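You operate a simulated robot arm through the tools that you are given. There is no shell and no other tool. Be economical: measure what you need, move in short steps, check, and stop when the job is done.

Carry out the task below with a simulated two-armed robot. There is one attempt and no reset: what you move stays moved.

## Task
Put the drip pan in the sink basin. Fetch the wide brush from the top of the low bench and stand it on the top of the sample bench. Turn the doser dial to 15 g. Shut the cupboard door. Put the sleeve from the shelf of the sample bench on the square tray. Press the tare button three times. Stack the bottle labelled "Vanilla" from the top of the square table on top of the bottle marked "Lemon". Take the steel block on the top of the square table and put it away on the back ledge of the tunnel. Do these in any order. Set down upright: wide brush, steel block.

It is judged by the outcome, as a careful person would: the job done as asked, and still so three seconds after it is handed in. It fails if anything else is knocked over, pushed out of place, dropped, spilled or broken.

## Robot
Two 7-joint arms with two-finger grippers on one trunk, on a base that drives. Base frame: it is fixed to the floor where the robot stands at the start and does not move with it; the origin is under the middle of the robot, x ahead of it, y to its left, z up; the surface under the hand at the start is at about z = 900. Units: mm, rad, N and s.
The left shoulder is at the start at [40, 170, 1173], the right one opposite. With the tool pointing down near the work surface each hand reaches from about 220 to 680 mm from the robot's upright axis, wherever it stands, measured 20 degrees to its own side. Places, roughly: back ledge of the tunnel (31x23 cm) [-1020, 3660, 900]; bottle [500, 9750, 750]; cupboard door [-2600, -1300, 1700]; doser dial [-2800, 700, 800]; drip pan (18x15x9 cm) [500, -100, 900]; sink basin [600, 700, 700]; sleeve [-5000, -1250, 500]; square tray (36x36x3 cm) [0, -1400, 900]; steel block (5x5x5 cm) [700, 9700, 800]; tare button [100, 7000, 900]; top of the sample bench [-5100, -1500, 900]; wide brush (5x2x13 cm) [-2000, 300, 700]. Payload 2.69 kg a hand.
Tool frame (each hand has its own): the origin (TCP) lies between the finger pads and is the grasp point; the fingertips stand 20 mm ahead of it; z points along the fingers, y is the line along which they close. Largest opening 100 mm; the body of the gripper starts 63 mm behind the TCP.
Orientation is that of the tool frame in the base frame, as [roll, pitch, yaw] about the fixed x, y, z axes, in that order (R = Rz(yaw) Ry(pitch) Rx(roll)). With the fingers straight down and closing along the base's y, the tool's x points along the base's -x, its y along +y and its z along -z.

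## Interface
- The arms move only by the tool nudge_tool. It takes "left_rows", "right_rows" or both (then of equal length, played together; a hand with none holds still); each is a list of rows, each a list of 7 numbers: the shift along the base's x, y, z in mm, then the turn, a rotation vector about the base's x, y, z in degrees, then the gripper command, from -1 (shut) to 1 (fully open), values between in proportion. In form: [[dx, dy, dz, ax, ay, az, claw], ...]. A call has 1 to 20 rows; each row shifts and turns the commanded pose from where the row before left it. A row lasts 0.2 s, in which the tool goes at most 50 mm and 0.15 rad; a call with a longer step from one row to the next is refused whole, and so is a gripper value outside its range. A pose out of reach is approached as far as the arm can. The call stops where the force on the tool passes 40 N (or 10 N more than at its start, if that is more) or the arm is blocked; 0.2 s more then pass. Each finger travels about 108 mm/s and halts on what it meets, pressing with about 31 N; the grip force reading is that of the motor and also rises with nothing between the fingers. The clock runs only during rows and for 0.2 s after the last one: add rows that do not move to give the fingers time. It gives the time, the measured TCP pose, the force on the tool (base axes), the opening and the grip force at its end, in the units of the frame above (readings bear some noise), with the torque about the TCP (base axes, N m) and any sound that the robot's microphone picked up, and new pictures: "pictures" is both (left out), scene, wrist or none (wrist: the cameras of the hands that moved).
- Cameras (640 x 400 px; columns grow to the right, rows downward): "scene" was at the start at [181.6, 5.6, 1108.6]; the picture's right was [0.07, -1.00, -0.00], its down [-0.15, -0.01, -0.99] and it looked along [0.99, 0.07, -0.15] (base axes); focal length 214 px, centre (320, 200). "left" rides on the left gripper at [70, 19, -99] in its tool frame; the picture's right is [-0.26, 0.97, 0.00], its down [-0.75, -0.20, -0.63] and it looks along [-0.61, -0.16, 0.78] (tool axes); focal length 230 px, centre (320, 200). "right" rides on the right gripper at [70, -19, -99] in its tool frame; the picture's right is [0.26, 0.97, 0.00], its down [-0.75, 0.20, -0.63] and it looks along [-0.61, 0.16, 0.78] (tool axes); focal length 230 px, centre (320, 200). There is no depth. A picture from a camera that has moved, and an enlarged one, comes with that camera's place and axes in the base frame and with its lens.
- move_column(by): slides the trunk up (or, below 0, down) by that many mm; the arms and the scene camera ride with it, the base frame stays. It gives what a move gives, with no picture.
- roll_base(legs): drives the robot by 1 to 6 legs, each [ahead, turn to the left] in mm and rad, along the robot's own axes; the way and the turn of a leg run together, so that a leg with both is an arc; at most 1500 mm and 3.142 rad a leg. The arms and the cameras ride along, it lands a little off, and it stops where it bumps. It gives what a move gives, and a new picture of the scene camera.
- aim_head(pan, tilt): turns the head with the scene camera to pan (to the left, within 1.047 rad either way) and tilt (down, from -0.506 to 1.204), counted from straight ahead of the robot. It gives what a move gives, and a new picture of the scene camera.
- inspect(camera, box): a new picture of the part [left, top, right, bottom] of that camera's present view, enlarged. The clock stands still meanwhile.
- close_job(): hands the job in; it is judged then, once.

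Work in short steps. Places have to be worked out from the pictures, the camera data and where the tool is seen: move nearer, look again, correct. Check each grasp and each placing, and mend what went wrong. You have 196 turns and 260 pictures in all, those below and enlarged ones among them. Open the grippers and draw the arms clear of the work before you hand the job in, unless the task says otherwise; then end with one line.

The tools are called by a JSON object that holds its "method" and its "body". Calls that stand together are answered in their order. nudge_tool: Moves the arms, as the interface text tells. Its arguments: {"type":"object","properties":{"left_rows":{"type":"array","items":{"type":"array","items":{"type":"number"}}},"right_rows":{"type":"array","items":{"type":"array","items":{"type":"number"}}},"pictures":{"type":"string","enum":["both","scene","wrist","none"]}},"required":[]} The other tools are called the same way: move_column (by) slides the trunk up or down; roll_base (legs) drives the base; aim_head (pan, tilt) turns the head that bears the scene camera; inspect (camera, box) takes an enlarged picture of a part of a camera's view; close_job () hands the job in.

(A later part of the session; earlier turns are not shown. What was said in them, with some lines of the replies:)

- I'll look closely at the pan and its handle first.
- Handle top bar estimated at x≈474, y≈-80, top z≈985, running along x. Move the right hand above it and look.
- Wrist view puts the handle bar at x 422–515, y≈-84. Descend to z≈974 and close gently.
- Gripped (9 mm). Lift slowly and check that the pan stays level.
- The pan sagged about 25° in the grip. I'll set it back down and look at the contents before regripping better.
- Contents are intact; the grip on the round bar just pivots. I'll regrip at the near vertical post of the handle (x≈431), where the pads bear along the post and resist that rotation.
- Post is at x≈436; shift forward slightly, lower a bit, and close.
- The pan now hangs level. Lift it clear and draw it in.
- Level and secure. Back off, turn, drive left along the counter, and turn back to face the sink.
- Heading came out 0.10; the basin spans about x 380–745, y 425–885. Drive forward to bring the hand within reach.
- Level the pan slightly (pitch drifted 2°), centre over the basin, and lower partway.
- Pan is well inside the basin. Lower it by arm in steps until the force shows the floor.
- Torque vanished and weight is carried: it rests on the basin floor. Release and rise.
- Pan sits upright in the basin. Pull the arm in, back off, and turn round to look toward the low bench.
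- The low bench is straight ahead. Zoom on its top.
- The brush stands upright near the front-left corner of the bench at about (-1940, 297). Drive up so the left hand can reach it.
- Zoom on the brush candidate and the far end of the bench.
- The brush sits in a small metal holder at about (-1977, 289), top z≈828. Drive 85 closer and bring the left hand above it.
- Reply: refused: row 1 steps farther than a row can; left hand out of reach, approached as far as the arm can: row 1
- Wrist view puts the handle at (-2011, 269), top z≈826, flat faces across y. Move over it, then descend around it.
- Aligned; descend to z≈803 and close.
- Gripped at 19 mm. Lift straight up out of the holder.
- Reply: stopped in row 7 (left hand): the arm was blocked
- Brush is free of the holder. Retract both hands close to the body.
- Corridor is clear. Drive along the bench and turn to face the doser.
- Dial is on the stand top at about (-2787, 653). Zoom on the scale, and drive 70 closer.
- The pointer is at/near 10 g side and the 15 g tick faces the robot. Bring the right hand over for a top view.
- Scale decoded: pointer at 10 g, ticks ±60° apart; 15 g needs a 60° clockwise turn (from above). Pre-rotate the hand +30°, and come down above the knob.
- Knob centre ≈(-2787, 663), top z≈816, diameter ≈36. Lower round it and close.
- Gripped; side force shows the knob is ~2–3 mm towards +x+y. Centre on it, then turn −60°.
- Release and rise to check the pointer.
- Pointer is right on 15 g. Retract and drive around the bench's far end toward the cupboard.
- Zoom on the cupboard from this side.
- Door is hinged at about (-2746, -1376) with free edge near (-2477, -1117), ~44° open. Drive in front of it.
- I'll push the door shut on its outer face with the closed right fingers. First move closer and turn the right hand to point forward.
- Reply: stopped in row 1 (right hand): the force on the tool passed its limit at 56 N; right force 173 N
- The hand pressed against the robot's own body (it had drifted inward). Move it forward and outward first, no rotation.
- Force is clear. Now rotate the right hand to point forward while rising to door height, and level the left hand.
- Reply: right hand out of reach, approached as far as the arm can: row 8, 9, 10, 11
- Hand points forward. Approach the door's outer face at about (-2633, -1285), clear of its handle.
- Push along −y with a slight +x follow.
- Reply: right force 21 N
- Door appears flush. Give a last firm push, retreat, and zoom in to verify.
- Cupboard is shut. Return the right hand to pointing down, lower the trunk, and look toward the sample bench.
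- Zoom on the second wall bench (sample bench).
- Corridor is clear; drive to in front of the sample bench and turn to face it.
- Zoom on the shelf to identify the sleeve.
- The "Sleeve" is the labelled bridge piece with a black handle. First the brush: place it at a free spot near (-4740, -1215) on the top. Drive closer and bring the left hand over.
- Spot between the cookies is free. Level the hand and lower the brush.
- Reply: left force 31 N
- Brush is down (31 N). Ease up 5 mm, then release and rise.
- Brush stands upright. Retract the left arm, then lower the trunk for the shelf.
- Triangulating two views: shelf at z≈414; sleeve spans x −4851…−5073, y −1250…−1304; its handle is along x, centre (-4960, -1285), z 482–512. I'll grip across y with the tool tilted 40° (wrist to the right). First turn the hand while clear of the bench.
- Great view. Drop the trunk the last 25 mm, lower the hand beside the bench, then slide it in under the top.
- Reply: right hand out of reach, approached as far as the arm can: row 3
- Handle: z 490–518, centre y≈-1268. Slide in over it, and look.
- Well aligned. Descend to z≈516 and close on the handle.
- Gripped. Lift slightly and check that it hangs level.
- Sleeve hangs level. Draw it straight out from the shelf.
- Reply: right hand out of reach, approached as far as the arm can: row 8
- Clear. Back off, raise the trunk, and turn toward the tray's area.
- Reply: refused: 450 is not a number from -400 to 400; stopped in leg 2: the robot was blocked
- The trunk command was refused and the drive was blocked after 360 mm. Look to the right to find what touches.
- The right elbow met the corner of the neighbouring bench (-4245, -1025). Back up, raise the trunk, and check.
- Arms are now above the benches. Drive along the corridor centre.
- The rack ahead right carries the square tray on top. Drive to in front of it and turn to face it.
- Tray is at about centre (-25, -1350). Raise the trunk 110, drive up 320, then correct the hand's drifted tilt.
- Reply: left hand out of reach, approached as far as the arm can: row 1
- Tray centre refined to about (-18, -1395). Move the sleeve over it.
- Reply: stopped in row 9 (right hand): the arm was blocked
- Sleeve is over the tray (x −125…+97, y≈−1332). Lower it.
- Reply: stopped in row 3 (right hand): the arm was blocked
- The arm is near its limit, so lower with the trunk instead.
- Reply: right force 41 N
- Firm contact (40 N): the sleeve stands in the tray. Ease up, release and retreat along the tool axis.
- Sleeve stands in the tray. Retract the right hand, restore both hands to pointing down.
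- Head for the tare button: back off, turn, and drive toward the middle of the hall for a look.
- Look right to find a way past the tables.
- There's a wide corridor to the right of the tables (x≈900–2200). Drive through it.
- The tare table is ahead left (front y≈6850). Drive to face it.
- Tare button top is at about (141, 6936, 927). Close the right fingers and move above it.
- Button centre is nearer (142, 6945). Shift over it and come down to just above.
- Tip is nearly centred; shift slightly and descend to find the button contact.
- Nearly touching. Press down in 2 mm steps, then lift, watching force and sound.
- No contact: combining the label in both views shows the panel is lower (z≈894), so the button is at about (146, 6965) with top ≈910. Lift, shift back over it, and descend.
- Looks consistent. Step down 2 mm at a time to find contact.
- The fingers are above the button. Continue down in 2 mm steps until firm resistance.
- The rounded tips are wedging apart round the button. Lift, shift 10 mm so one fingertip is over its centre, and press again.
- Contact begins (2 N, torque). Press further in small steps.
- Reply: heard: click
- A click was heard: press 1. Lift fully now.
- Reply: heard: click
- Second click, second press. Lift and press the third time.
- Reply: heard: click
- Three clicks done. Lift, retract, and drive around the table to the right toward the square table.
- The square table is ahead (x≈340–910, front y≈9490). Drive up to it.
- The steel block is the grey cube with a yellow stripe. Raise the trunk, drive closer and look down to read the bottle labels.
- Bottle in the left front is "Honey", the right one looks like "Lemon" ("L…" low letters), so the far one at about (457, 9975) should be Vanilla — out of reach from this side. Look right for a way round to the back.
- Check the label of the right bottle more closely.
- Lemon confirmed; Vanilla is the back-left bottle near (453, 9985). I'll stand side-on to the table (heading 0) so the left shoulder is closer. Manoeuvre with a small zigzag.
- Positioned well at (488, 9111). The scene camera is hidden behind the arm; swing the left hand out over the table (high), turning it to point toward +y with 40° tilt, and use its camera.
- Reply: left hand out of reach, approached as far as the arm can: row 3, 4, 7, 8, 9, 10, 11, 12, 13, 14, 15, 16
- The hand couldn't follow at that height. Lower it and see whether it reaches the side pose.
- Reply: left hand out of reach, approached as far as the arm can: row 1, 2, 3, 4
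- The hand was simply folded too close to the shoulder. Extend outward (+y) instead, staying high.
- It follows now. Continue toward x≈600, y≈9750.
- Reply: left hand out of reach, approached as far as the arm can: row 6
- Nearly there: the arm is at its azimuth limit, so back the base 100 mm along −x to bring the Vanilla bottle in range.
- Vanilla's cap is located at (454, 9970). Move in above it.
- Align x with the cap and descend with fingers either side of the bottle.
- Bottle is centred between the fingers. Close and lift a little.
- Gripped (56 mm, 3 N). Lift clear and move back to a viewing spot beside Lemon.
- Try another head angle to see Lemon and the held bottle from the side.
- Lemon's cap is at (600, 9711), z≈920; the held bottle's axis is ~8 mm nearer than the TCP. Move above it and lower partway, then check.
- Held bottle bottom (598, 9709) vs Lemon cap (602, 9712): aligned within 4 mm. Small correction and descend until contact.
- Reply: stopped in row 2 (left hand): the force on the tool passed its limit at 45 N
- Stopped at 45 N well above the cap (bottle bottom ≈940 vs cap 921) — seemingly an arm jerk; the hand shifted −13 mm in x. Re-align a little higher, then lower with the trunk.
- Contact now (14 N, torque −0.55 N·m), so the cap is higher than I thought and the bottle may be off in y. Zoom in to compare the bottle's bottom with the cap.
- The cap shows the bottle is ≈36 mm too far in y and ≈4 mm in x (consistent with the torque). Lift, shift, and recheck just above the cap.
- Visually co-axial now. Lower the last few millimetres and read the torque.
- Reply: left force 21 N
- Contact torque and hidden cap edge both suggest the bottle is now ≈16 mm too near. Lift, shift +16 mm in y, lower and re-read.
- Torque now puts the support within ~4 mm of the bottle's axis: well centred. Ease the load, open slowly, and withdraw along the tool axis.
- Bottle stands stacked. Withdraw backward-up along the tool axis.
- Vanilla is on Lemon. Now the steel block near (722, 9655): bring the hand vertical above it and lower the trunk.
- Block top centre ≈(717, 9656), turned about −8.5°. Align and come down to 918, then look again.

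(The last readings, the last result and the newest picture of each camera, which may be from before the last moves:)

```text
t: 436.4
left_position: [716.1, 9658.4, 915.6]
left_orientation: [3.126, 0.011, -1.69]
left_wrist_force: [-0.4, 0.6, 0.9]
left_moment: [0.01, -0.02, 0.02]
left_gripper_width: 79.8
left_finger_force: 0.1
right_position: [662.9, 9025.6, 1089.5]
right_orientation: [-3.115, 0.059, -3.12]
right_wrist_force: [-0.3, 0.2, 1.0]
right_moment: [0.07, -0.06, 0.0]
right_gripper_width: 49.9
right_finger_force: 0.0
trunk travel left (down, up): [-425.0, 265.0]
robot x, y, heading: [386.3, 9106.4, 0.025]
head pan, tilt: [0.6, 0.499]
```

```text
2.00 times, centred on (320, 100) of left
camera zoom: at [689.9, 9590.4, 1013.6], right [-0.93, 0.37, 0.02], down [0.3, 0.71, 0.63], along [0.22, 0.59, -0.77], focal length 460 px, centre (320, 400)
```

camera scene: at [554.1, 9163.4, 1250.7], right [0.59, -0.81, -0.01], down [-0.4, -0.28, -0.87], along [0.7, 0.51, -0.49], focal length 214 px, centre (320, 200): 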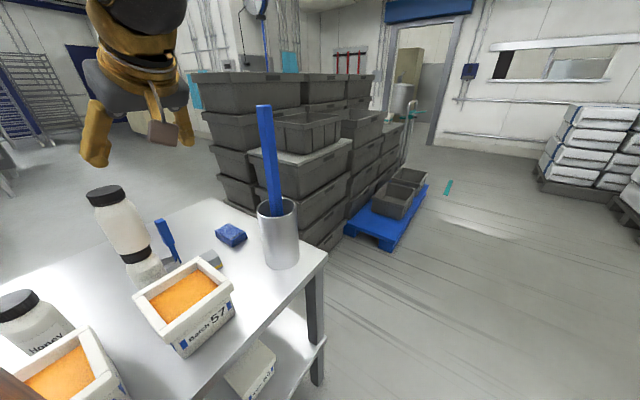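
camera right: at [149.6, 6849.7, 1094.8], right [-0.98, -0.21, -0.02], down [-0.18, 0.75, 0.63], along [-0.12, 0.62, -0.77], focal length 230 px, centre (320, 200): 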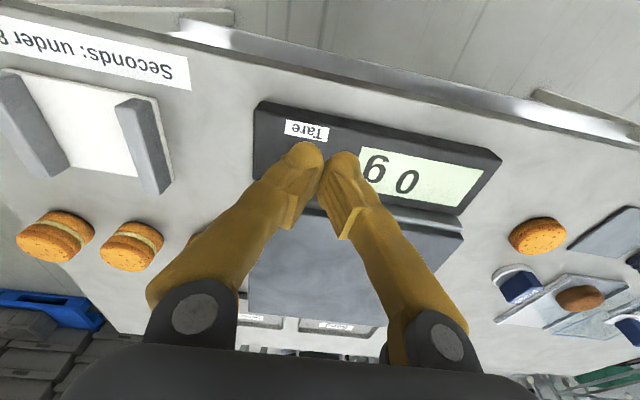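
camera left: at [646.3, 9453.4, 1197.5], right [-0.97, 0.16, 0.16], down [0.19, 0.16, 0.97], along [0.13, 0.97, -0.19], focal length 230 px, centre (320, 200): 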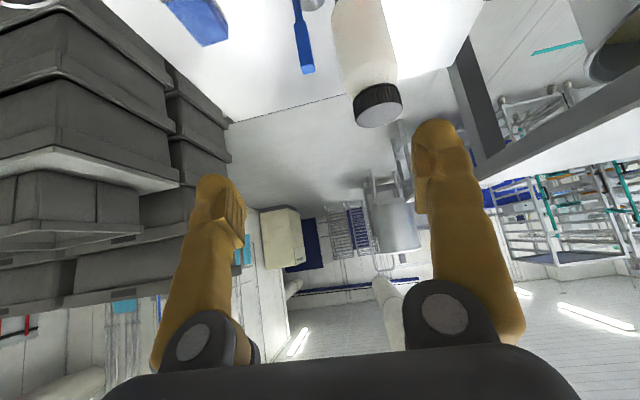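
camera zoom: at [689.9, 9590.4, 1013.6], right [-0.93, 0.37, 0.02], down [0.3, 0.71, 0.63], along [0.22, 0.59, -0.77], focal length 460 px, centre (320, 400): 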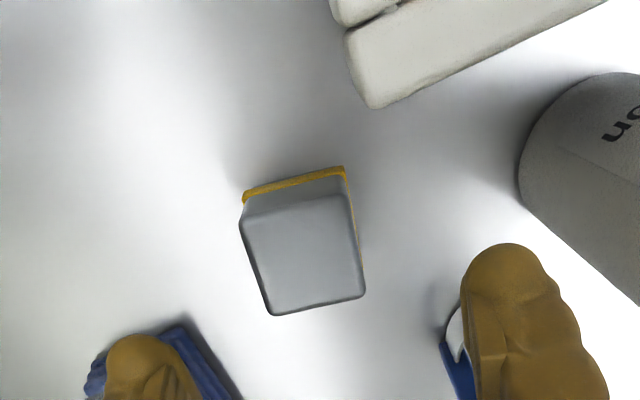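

Aligned with the block (top z≈833, ~44 mm cube). Descend to 818 and grip.

{"method": "nudge_tool", "body": {"left_rows": [[3, -2, -35, 0, 0, 0, 0.5], [0, 0, -35, 0, 0, 0, 0.4], [0, 0, -18, 0, 0, 0, 0.3], [0, 0, -9, 0, 0, 0, 0.3], [0, 0, 0, 0, 0, 0, -0.2], [0, 0, 0, 0, 0, 0, -1], [0, 0, 0, 0, 0, 0, -1]], "pictures": "wrist"}}

```text
t: 438.0
left_position: [723.8, 9652.9, 819.1]
left_orientation: [3.133, 0.016, -1.692]
left_wrist_force: [12.6, 0.0, 29.7]
left_moment: [-0.17, -1.01, 0.03]
left_gripper_width: 41.3
left_finger_force: 31.3
right_position: [665.2, 9023.6, 1088.4]
right_orientation: [-3.117, 0.058, -3.121]
right_wrist_force: [0.3, 0.2, -0.5]
right_moment: [0.01, 0.01, 0.0]
right_gripper_width: 50.0
right_finger_force: 0.0
trunk travel left (down, up): [-425.0, 265.0]
robot x, y, heading: [391.7, 9107.8, 0.027]
head pan, tilt: [0.6, 0.499]
camera left: at [696.1, 9585.7, 918.1], right [-0.93, 0.37, 0.01], down [0.29, 0.71, 0.64], along [0.23, 0.6, -0.77], focal length 230 px, centre (320, 200)
```

left: 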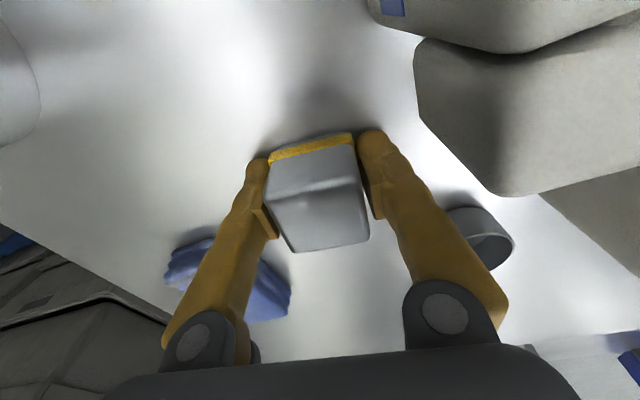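

Gripped (41 mm); a fingertip touches the table. Lift straight up.

{"method": "nudge_tool", "body": {"left_rows": [[0, 0, 10, 0, 0, 0, -1], [0, 0, 20, 0, 0, 0, -1], [0, 0, 35, 0, 0, 0, -1], [0, 0, 40, 0, 0, 0, -1], [0, 0, 40, 0, 0, 0, -1], [0, 0, 0, 0, 0, 0, -1]], "pictures": "wrist"}}

```text
t: 439.4
left_position: [719.6, 9657.2, 961.8]
left_orientation: [3.126, 0.009, -1.689]
left_wrist_force: [-1.2, 0.2, -4.1]
left_moment: [0.0, 0.01, -0.01]
left_gripper_width: 41.0
left_finger_force: 31.1
right_position: [663.9, 9025.9, 1088.5]
right_orientation: [-3.115, 0.058, -3.12]
right_wrist_force: [-0.2, 0.6, -0.2]
right_moment: [-0.04, 0.02, 0.0]
right_gripper_width: 49.8
right_finger_force: 0.2
trunk travel left (down, up): [-425.0, 265.0]
robot x, y, heading: [390.3, 9107.6, 0.027]
head pan, tilt: [0.6, 0.499]
camera left: at [692.5, 9590.0, 1061.4], right [-0.93, 0.37, 0.02], down [0.3, 0.71, 0.63], along [0.22, 0.59, -0.77], focal length 230 px, centre (320, 200)
```

left: 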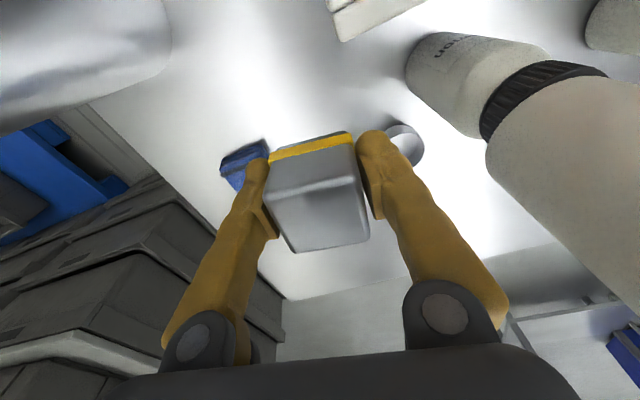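

Block secured. Raise the trunk, then retract the left hand to the robot's front.

{"method": "nudge_tool", "body": {"left_rows": [[20, 0, 10, 0, 0, 0, -1], [15, 0, 10, 0, 0, 0, -1], [0, 0, 0, 0, 0, 0, -1]], "pictures": "none"}}

{"method": "move_column", "body": {"by": 140}}

{"method": "nudge_tool", "body": {"left_rows": [[0, -40, 10, 0, 0, 0, -1], [-5, -40, 10, 0, 0, 0, -1], [-5, -40, 0, 0, 0, -8, -1], [-5, -40, 0, 0, 0, -8, -1], [-5, -40, 0, 0, 0, -8, -1], [0, -40, 0, 0, 0, -8, -1], [0, -40, 0, 0, 0, -8, -1], [0, -30, 0, 0, 0, -8, -1], [0, -20, 0, 0, 0, -8, -1], [0, 0, 0, 0, 0, -8, -1], [0, 0, 0, 0, 0, -8, -1], [0, 0, 0, 0, 0, -8, -1], [0, 0, 0, 0, 0, 0, -1]], "pictures": "scene"}}

```text
t: 440.2
left_position: [753.5, 9654.9, 984.3]
left_orientation: [3.124, 0.008, -1.691]
left_wrist_force: [-0.3, -0.2, -3.6]
left_moment: [-0.03, 0.04, 0.0]
left_gripper_width: 41.3
left_finger_force: 31.2
right_position: [664.2, 9025.3, 1088.6]
right_orientation: [-3.116, 0.059, -3.122]
right_wrist_force: [0.1, -0.7, -0.3]
right_moment: [-0.02, 0.02, 0.01]
right_gripper_width: 50.1
right_finger_force: 0.0
trunk travel left (down, up): [-425.0, 265.0]
robot x, y, heading: [390.0, 9110.4, 0.03]
head pan, tilt: [0.6, 0.499]
```

```text
t: 441.8
left_position: [754.7, 9654.5, 1123.8]
left_orientation: [3.128, 0.008, -1.69]
left_wrist_force: [0.3, 0.5, -3.0]
left_moment: [-0.02, -0.02, -0.01]
left_gripper_width: 40.7
left_finger_force: 31.0
right_position: [665.8, 9024.5, 1228.4]
right_orientation: [-3.116, 0.06, -3.122]
right_wrist_force: [0.2, 0.3, -0.5]
right_moment: [-0.01, 0.0, 0.02]
right_gripper_width: 50.2
right_finger_force: 0.1
trunk travel left (down, up): [-565.0, 125.0]
robot x, y, heading: [388.1, 9107.6, 0.024]
head pan, tilt: [0.6, 0.499]
```

```text
t: 444.6
left_position: [734.3, 9324.9, 1144.3]
left_orientation: [3.126, 0.011, -3.089]
left_wrist_force: [0.5, 0.1, -3.1]
left_moment: [0.0, 0.01, 0.0]
left_gripper_width: 40.9
left_finger_force: 31.0
right_position: [664.8, 9025.4, 1228.2]
right_orientation: [-3.115, 0.059, -3.12]
right_wrist_force: [0.4, 0.0, -0.4]
right_moment: [-0.03, 0.02, 0.0]
right_gripper_width: 49.7
right_finger_force: 0.0
trunk travel left (down, up): [-565.0, 125.0]
robot x, y, heading: [391.7, 9110.6, 0.021]
head pan, tilt: [0.6, 0.499]
camera scene: at [554.7, 9162.6, 1240.6], right [0.59, -0.81, -0.01], down [-0.4, -0.28, -0.87], along [0.7, 0.51, -0.49], focal length 214 px, centre (320, 200)
```

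scene: 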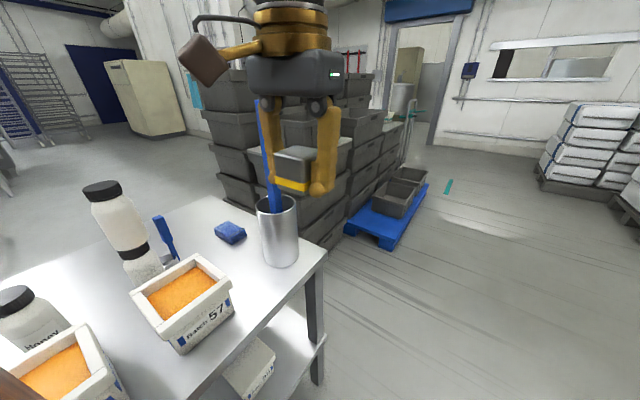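

Drive forward past the table, turn, and head back down the hall toward the tunnel.

{"method": "roll_base", "body": {"legs": [[900, 0], [0, -1.55], [1450, 0], [1450, 0], [1300, 0]]}}

{"method": "aim_head", "body": {"pan": -0.9, "tilt": 0.2}}

```text
t: 472.7
left_position: [1933.3, 4633.1, 1143.6]
left_orientation: [3.127, 0.01, 1.696]
left_wrist_force: [0.3, -0.2, -2.0]
left_moment: [0.02, 0.0, -0.03]
left_gripper_width: 40.7
left_finger_force: 30.8
right_position: [1631.1, 4680.5, 1228.4]
right_orientation: [-3.116, 0.058, 1.662]
right_wrist_force: [-0.9, 0.2, -0.2]
right_moment: [-0.01, -0.01, 0.0]
right_gripper_width: 49.9
right_finger_force: 0.1
trunk travel left (down, up): [-565.0, 125.0]
robot x, y, heading: [1696.6, 4960.0, -1.481]
head pan, tilt: [0.6, 0.499]
camera scene: at [1761.9, 4798.3, 1240.6], right [-0.77, -0.64, -0.01], down [-0.31, 0.38, -0.87], along [0.56, -0.66, -0.49], focal length 214 px, centre (320, 200)
```

scene: 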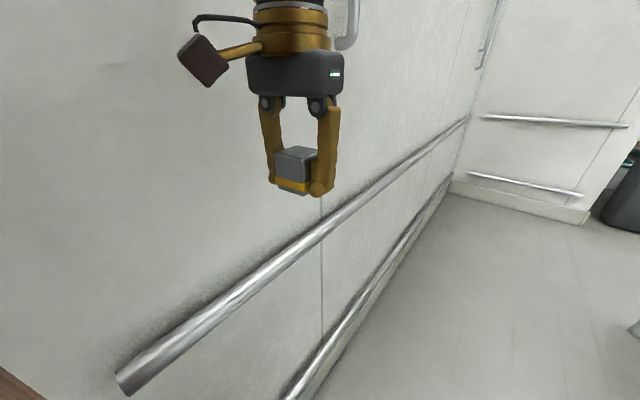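

```text
t: 474.3
left_position: [1934.1, 4650.0, 1148.5]
left_orientation: [3.126, 0.027, 1.697]
left_wrist_force: [0.2, 0.4, -2.9]
left_moment: [0.01, 0.0, 0.0]
left_gripper_width: 41.1
left_finger_force: 31.3
right_position: [1628.0, 4698.2, 1232.8]
right_orientation: [-3.113, 0.075, 1.661]
right_wrist_force: [-0.5, 0.2, -0.4]
right_moment: [-0.01, 0.03, 0.0]
right_gripper_width: 49.7
right_finger_force: 0.0
trunk travel left (down, up): [-565.0, 125.0]
robot x, y, heading: [1695.8, 4965.3, -1.475]
head pan, tilt: [-0.901, 0.201]
camera scene: at [1636.5, 4803.2, 1268.6], right [-0.69, 0.72, 0.01], down [0.14, 0.16, -0.98], along [-0.71, -0.68, -0.21], focal length 214 px, centre (320, 200)
```

scene: 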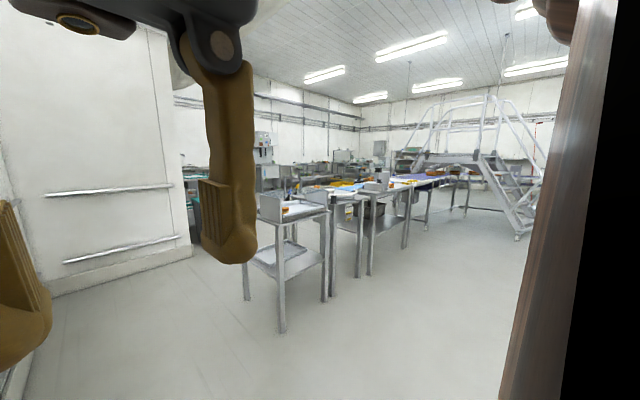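

{"method": "inspect", "body": {"camera": "scene", "box": [250, 140, 480, 260]}}

```text
2.78 times, centred on (365, 200) of scene
camera zoom: at [1636.5, 4803.2, 1268.6], right [-0.69, 0.72, 0.01], down [0.14, 0.16, -0.98], along [-0.71, -0.68, -0.21], focal length 597 px, centre (195, 200)
```

zoom: 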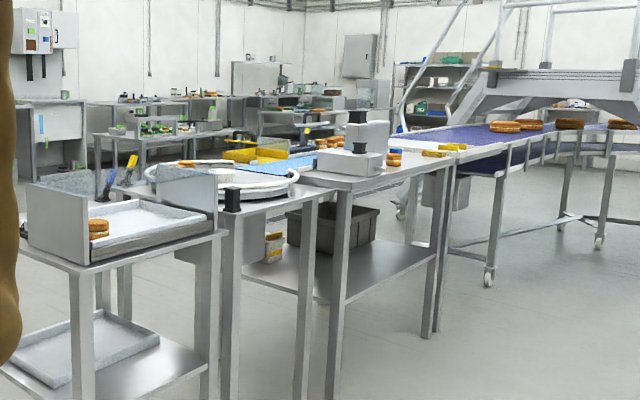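

Drive to the back side of that table line and face it.

{"method": "roll_base", "body": {"legs": [[0, -1.489], [1300, 0], [1300, 0], [0, 1.39]]}}

{"method": "aim_head", "body": {"pan": 0.0, "tilt": 0.4}}

```text
t: 494.1
left_position: [-624.0, 4178.8, 1148.3]
left_orientation: [3.128, 0.026, 1.62]
left_wrist_force: [0.0, -0.5, -2.4]
left_moment: [-0.02, 0.02, 0.01]
left_gripper_width: 41.3
left_finger_force: 30.8
right_position: [-925.5, 4251.5, 1231.5]
right_orientation: [-3.115, 0.076, 1.585]
right_wrist_force: [0.1, -0.6, -0.6]
right_moment: [0.0, -0.02, 0.0]
right_gripper_width: 50.0
right_finger_force: 0.0
trunk travel left (down, up): [-565.0, 125.0]
robot x, y, heading: [-846.7, 4507.9, -1.556]
head pan, tilt: [-0.901, 0.201]
camera scene: at [-916.5, 4354.3, 1268.6], right [-0.64, 0.77, 0.01], down [0.15, 0.14, -0.98], along [-0.76, -0.62, -0.21], focal length 214 px, centre (320, 200)
```

scene: 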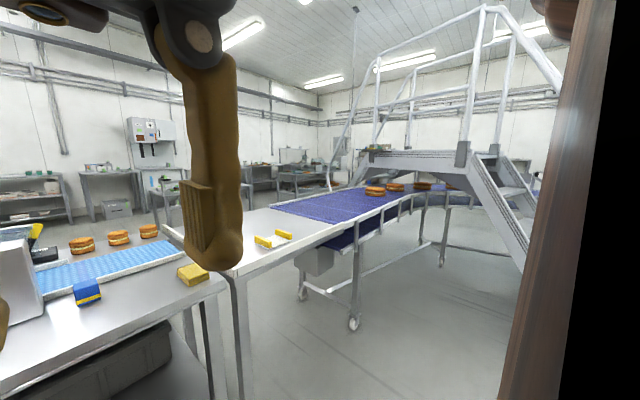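

```text
t: 495.3
left_position: [-624.4, 4196.7, 1154.3]
left_orientation: [3.127, 0.042, 1.62]
left_wrist_force: [-0.2, 0.4, -2.1]
left_moment: [0.02, -0.03, 0.0]
left_gripper_width: 40.9
left_finger_force: 31.2
right_position: [-925.9, 4270.2, 1235.1]
right_orientation: [-3.113, 0.091, 1.586]
right_wrist_force: [4.5, -28.7, 6.3]
right_moment: [3.6, 0.56, -0.02]
right_gripper_width: 50.0
right_finger_force: 0.2
trunk travel left (down, up): [-565.0, 125.0]
robot x, y, heading: [-848.7, 4505.8, -1.551]
head pan, tilt: [0.0, 0.4]
camera scene: at [-842.7, 4321.8, 1249.6], right [-1.0, -0.02, 0.0], down [-0.01, 0.4, -0.91], along [0.02, -0.91, -0.4], focal length 214 px, centre (320, 200)
```

scene: 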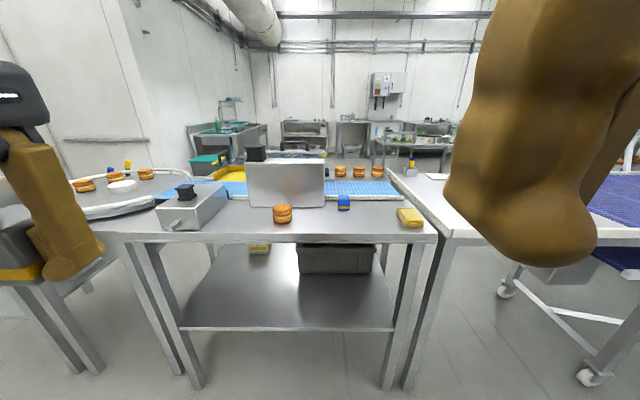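

The right hand is pressing on the robot's body; move it forward. Zoom on the table to identify the tunnel and its back ledge.

{"method": "nudge_tool", "body": {"right_rows": [[-10, -25, 0, 2, 0, 0, 0], [-20, -40, 0, 2, 0, 0, 0], [-20, -40, 0, 1, 0, 0, 0], [0, 0, 0, 0, 0, 0, 0]], "left_rows": [[0, -10, 0, 1, 0, 0, -1], [0, -10, 0, 1, 0, 0, -1], [0, 0, 0, 0.4, 0, 0, -1], [0, 0, 0, 0, 0, 0, -1]], "pictures": "none"}}

{"method": "inspect", "body": {"camera": "scene", "box": [140, 130, 460, 290]}}

```text
t: 496.3
left_position: [-624.2, 4177.8, 1152.7]
left_orientation: [3.126, 0.0, 1.62]
left_wrist_force: [-0.4, 0.6, -3.3]
left_moment: [0.0, 0.0, 0.0]
left_gripper_width: 41.1
left_finger_force: 31.8
right_position: [-974.9, 4165.6, 1235.5]
right_orientation: [-3.112, 0.004, 1.586]
right_wrist_force: [0.2, 0.8, -0.1]
right_moment: [0.0, -0.01, 0.06]
right_gripper_width: 49.9
right_finger_force: 0.1
trunk travel left (down, up): [-565.0, 125.0]
robot x, y, heading: [-844.7, 4508.9, -1.549]
head pan, tilt: [0.0, 0.4]
```

```text
2.00 times, centred on (300, 210) of scene
camera zoom: at [-842.4, 4321.5, 1249.5], right [-1.0, -0.02, 0.0], down [-0.01, 0.4, -0.91], along [0.02, -0.91, -0.4], focal length 429 px, centre (360, 180)
```

zoom: 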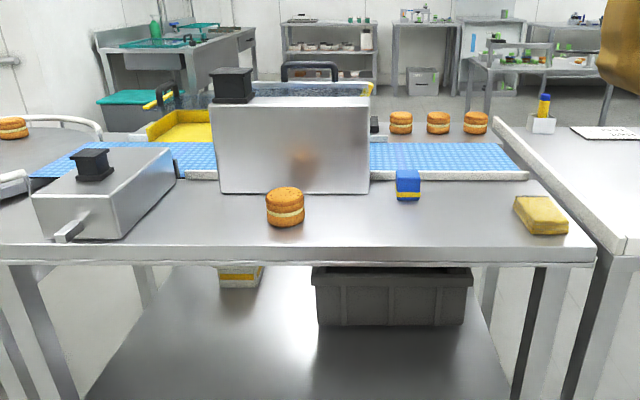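

The "back ledge" is the free strip of table beside the tunnel cover: x≈−1195…−865, y≈3540…3780 (with a blue block and a sponge). I'll place the steel block near (-1025, 3665). Drive closer.

{"method": "roll_base", "body": {"legs": [[0, -0.71], [400, 0], [0, 0.7]]}}

{"method": "aim_head", "body": {"pan": 0.0, "tilt": 0.6}}

```text
t: 502.7
left_position: [-881.3, 3869.1, 1153.6]
left_orientation: [3.124, -0.001, 1.61]
left_wrist_force: [0.5, 0.0, -3.7]
left_moment: [0.0, 0.03, 0.0]
left_gripper_width: 40.8
left_finger_force: 31.4
right_position: [-1232.1, 3861.2, 1235.2]
right_orientation: [-3.115, 0.004, 1.576]
right_wrist_force: [1.3, 0.3, 0.4]
right_moment: [0.01, 0.0, 0.03]
right_gripper_width: 50.0
right_finger_force: 0.0
trunk travel left (down, up): [-565.0, 125.0]
robot x, y, heading: [-1110.4, 4200.8, -1.554]
head pan, tilt: [0.0, 0.4]
camera scene: at [-1106.9, 4015.7, 1249.5], right [-1.0, -0.01, 0.0], down [0.0, 0.4, -0.91], along [0.01, -0.91, -0.4], focal length 214 px, centre (320, 200)
```

scene: 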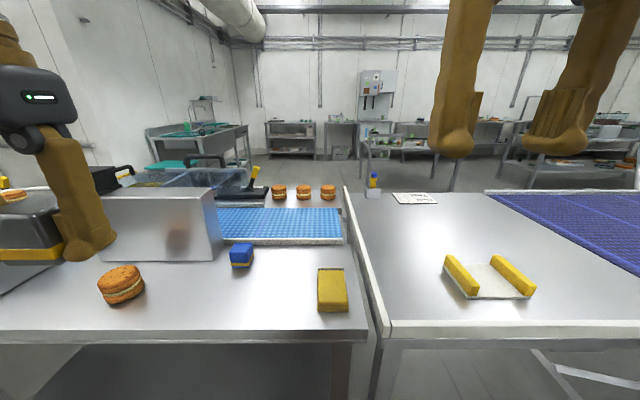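

```text
t: 503.4
left_position: [-882.2, 3888.5, 1159.3]
left_orientation: [3.125, 0.017, 1.611]
left_wrist_force: [-0.6, 1.0, -2.7]
left_moment: [-0.05, 0.0, 0.0]
left_gripper_width: 41.2
left_finger_force: 31.3
right_position: [-1232.6, 3881.8, 1241.0]
right_orientation: [-3.111, 0.022, 1.577]
right_wrist_force: [-0.2, 0.3, 0.4]
right_moment: [0.0, 0.01, 0.0]
right_gripper_width: 49.9
right_finger_force: 0.0
trunk travel left (down, up): [-565.0, 125.0]
robot x, y, heading: [-1110.3, 4203.6, -1.563]
head pan, tilt: [0.0, 0.6]
camera scene: at [-1106.8, 4021.5, 1231.6], right [-1.0, -0.01, 0.0], down [-0.01, 0.58, -0.82], along [0.01, -0.82, -0.58], focal length 214 px, centre (320, 200)
```

scene: 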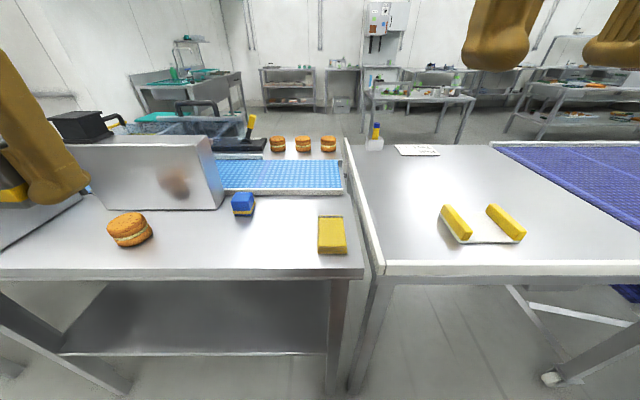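

Free spot at (-1020, 3655) confirmed. Move the block over it and lower the trunk.

{"method": "nudge_tool", "body": {"left_rows": [[-23, -39, 0, 0.5, 0, 0, -1], [-23, -39, 0, 0.5, 0, 0, -1], [-23, -39, 0, 0, 0, 0, -1], [-23, -39, 0, 0, 0, 0, -1], [-23, -39, 0, 0, 0, 0, -1], [-23, -38, 0, 0, 0, 0, -1], [0, 0, 0, 0, 0, 0, -1]], "pictures": "none"}}

{"method": "move_column", "body": {"by": -150}}

{"method": "inspect", "body": {"camera": "left", "box": [0, 0, 640, 400]}}

```text
t: 505.0
left_position: [-1018.3, 3653.3, 1159.7]
left_orientation: [3.124, -0.001, 1.611]
left_wrist_force: [0.5, 0.6, -2.7]
left_moment: [0.03, 0.02, 0.0]
left_gripper_width: 40.9
left_finger_force: 31.1
right_position: [-1231.3, 3880.9, 1241.1]
right_orientation: [-3.112, 0.022, 1.577]
right_wrist_force: [0.8, 0.1, 0.4]
right_moment: [-0.02, 0.03, 0.0]
right_gripper_width: 50.1
right_finger_force: 0.1
trunk travel left (down, up): [-565.0, 125.0]
robot x, y, heading: [-1107.9, 4200.8, -1.553]
head pan, tilt: [0.0, 0.6]
```

```text
t: 506.8
left_position: [-1018.7, 3652.6, 1008.7]
left_orientation: [3.124, -0.004, 1.612]
left_wrist_force: [0.6, -1.2, -2.8]
left_moment: [-0.02, 0.01, -0.04]
left_gripper_width: 41.0
left_finger_force: 31.4
right_position: [-1231.6, 3880.1, 1091.2]
right_orientation: [-3.114, 0.02, 1.575]
right_wrist_force: [0.3, -0.4, 0.1]
right_moment: [0.01, -0.01, 0.0]
right_gripper_width: 50.2
right_finger_force: 0.0
trunk travel left (down, up): [-415.0, 275.0]
robot x, y, heading: [-1109.7, 4199.5, -1.567]
head pan, tilt: [0.0, 0.6]
```

```text
1.00 times, centred on (320, 200) of left (not enlarged: the box is as wide or as high as the picture)
camera zoom: at [-1005.8, 3723.6, 1108.7], right [0.98, -0.22, 0.02], down [-0.18, -0.76, 0.63], along [-0.12, -0.61, -0.78], focal length 230 px, centre (320, 200)
```

zoom: 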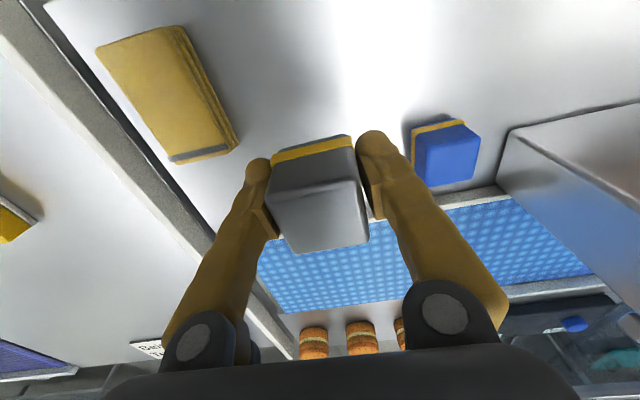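

Clear spot. Lower toward the ledge, slowly at the end.

{"method": "nudge_tool", "body": {"left_rows": [[0, 5, -30, 0, 0, 0, -1], [0, 0, -25, 0, 0, 0, -1], [0, 0, -10, 0, 0, 0, -1], [0, 0, -4, 0, 0, 0, -1], [0, 0, -4, 0, 0, 0, -1], [0, 0, 0, 0, 0, 0, -1]], "pictures": "none"}}

{"method": "nudge_tool", "body": {"left_rows": [[0, 0, -3, 0, 0, 0, -1], [0, 0, -3, 0, 0, 0, -1], [0, 0, -3, 0, 0, 0, -1], [0, 0, 0, 0, 0, 0, -1]], "pictures": "wrist"}}

```text
t: 508.2
left_position: [-1018.7, 3657.0, 935.2]
left_orientation: [3.124, -0.002, 1.61]
left_wrist_force: [-0.8, -0.8, -2.0]
left_moment: [-0.01, 0.0, 0.02]
left_gripper_width: 40.9
left_finger_force: 30.9
right_position: [-1232.8, 3879.8, 1090.8]
right_orientation: [-3.115, 0.021, 1.576]
right_wrist_force: [-0.1, 0.5, 0.4]
right_moment: [-0.02, -0.02, 0.01]
right_gripper_width: 49.8
right_finger_force: 0.0
trunk travel left (down, up): [-415.0, 275.0]
robot x, y, heading: [-1109.4, 4202.0, -1.559]
head pan, tilt: [0.0, 0.6]
```

```text
t: 509.2
left_position: [-1019.4, 3658.5, 927.3]
left_orientation: [3.125, -0.002, 1.61]
left_wrist_force: [0.9, 0.8, -1.8]
left_moment: [0.03, 0.01, 0.0]
left_gripper_width: 41.0
left_finger_force: 30.6
right_position: [-1233.1, 3881.6, 1090.5]
right_orientation: [-3.113, 0.021, 1.574]
right_wrist_force: [0.2, 0.2, 0.2]
right_moment: [-0.01, -0.01, -0.01]
right_gripper_width: 50.1
right_finger_force: 0.0
trunk travel left (down, up): [-415.0, 275.0]
robot x, y, heading: [-1110.1, 4200.5, -1.56]
head pan, tilt: [0.0, 0.6]
camera left: at [-1005.8, 3728.8, 1026.1], right [0.98, -0.22, 0.02], down [-0.18, -0.76, 0.62], along [-0.12, -0.61, -0.78], focal length 230 px, centre (320, 200)
```

left: 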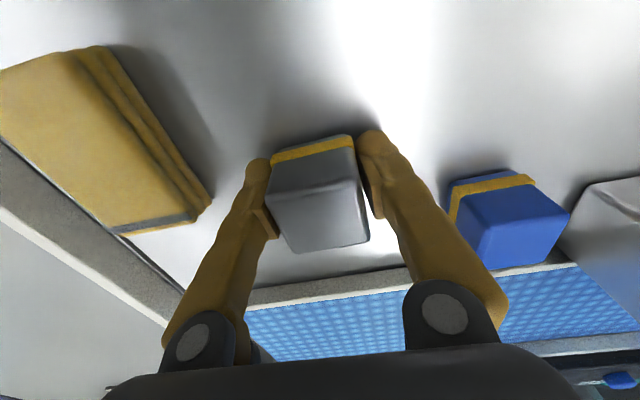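

Close above the surface. Continue in 3 mm steps until contact.

{"method": "nudge_tool", "body": {"left_rows": [[0, 0, -3, 0, 0, 0, -1], [0, 0, -3, 0, 0, 0, -1], [0, 0, -3, 0, 0, 0, -1], [0, 0, 0, 0, 0, 0, -1]], "pictures": "none"}}

```text
t: 510.2
left_position: [-1018.4, 3657.4, 919.2]
left_orientation: [3.124, 0.004, 1.613]
left_wrist_force: [1.6, 0.1, 13.8]
left_moment: [-0.39, 0.19, 0.07]
left_gripper_width: 41.1
left_finger_force: 30.7
right_position: [-1233.0, 3880.4, 1091.6]
right_orientation: [-3.113, 0.023, 1.576]
right_wrist_force: [-0.7, 0.2, 0.1]
right_moment: [0.03, 0.01, -0.03]
right_gripper_width: 49.8
right_finger_force: 0.0
trunk travel left (down, up): [-415.0, 275.0]
robot x, y, heading: [-1107.9, 4201.1, -1.561]
head pan, tilt: [0.0, 0.6]
```

Contact. Ease 1 mm, open gently and rise.

{"method": "nudge_tool", "body": {"left_rows": [[0, 0, 1, 0, 0, 0, -1], [0, 0, 0, 0, 0, 0, 0.0], [0, 0, 0, 0, 0, 0, 0.25], [0, 0, 0, 0, 0, 0, 0.25], [0, 0, 20, 0, 0, 0, 0.25], [0, 0, 35, 0, 0, 0, 0.25], [0, 0, 40, 0, 0, 0, 0.25], [0, 20, 40, 0, 0, 0, 0.25], [10, 40, 20, 0, 0, 0, 0.25], [20, 40, 0, 0, 0, 0, 0.25], [20, 40, 0, 0, 0, 0, 0.25], [20, 40, 0, 0, 0, 0, 0.25], [0, 0, 0, 0, 0, 0, 0.25]], "pictures": "both"}}

{"method": "inspect", "body": {"camera": "scene", "box": [200, 100, 400, 260]}}

```text
t: 513.0
left_position: [-949.4, 3835.8, 1075.6]
left_orientation: [3.126, -0.001, 1.61]
left_wrist_force: [0.4, 0.2, 0.0]
left_moment: [0.02, -0.01, -0.01]
left_gripper_width: 62.2
left_finger_force: 0.1
right_position: [-1232.8, 3880.0, 1091.4]
right_orientation: [-3.112, 0.021, 1.575]
right_wrist_force: [0.1, 0.0, -0.2]
right_moment: [0.01, 0.0, -0.02]
right_gripper_width: 49.9
right_finger_force: 0.0
trunk travel left (down, up): [-415.0, 275.0]
robot x, y, heading: [-1106.3, 4201.8, -1.556]
head pan, tilt: [0.0, 0.6]
camera scene: at [-1107.6, 4021.9, 1081.2], right [-1.0, -0.01, 0.0], down [-0.01, 0.58, -0.81], along [0.01, -0.81, -0.58], focal length 214 px, centre (320, 200)
camera left: at [-937.3, 3906.8, 1174.3], right [0.98, -0.22, 0.02], down [-0.18, -0.76, 0.63], along [-0.13, -0.61, -0.78], focal length 230 px, centre (320, 200)
```

scene: 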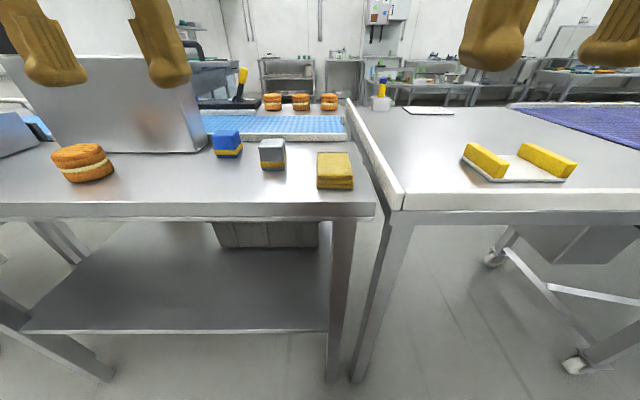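
left: 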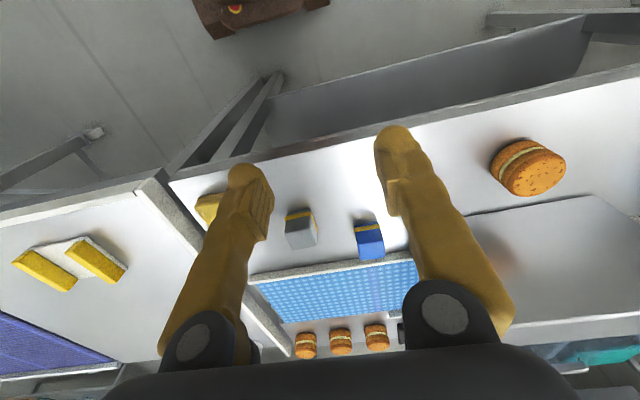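

```text
2.50 times, centred on (300, 180) of scene
camera zoom: at [-1107.6, 4021.9, 1081.2], right [-1.0, -0.01, 0.0], down [-0.01, 0.58, -0.81], along [0.01, -0.81, -0.58], focal length 536 px, centre (370, 250)
```

zoom: 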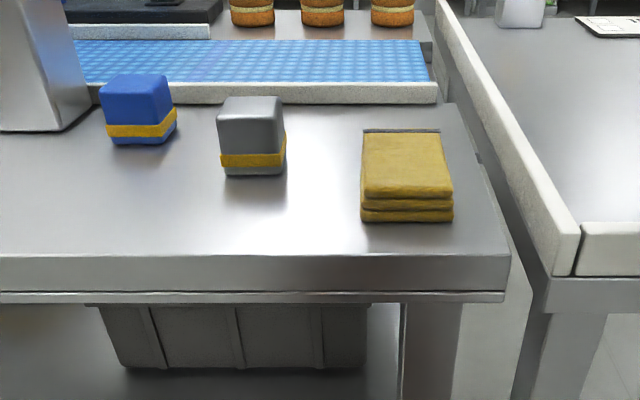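

Steel block stands upright on the ledge. Open both grippers, back away and hand in.

{"method": "nudge_tool", "body": {"left_rows": [[0, 0, 0, 0, 0, 0, 1], [0, 0, 0, 0, 0, 0, 1], [0, 0, 0, 0, 0, 0, 1]], "right_rows": [[0, 0, 0, 0, 0, 0, 1], [0, 0, 0, 0, 0, 0, 1], [0, 0, 0, 0, 0, 0, 1]], "pictures": "none"}}

{"method": "roll_base", "body": {"legs": [[-350, 0]]}}

```text
t: 513.8
left_position: [-949.6, 3836.6, 1074.7]
left_orientation: [3.124, -0.002, 1.612]
left_wrist_force: [-0.7, -0.6, 0.9]
left_moment: [0.02, -0.03, 0.01]
left_gripper_width: 99.9
left_finger_force: 0.1
right_position: [-1232.3, 3880.4, 1090.7]
right_orientation: [-3.115, 0.022, 1.575]
right_wrist_force: [0.5, -0.3, 0.4]
right_moment: [-0.01, 0.04, 0.02]
right_gripper_width: 99.9
right_finger_force: 0.0
trunk travel left (down, up): [-415.0, 275.0]
robot x, y, heading: [-1111.1, 4200.5, -1.559]
head pan, tilt: [0.0, 0.6]
```

```text
t: 516.1
left_position: [-954.9, 4187.0, 1075.3]
left_orientation: [3.126, 0.0, 1.608]
left_wrist_force: [-0.2, -0.9, 1.2]
left_moment: [-0.02, 0.0, 0.01]
left_gripper_width: 100.0
left_finger_force: 0.1
right_position: [-1236.8, 4231.9, 1092.0]
right_orientation: [-3.115, 0.022, 1.575]
right_wrist_force: [0.6, 0.7, -0.2]
right_moment: [-0.06, 0.0, -0.01]
right_gripper_width: 100.1
right_finger_force: 0.0
trunk travel left (down, up): [-415.0, 275.0]
robot x, y, heading: [-1112.2, 4550.3, -1.564]
head pan, tilt: [0.0, 0.6]
camera scene: at [-1111.1, 4373.9, 1081.5], right [-1.0, -0.01, 0.0], down [-0.01, 0.58, -0.82], along [0.01, -0.82, -0.58], focal length 214 px, centre (320, 200)
```

scene: 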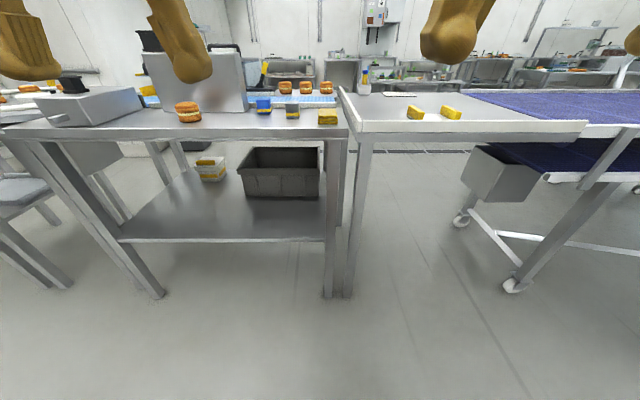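

All jobs are done and the arms are clear; handing in.

{"method": "close_job", "body": {}}

```text
The job is handed in.
```

I finished all eight tasks and handed the job in; the grippers are open and the arms are clear. Two points I worked out rather than read: I never saw the label on the bottle I stacked on "Lemon". I took it as "Vanilla" because the other two on the table read "Honey" and "Lemon". I also took the tunnel's "back ledge" to be the strip of table behind the tunnel cover, at the coordinates you gave.
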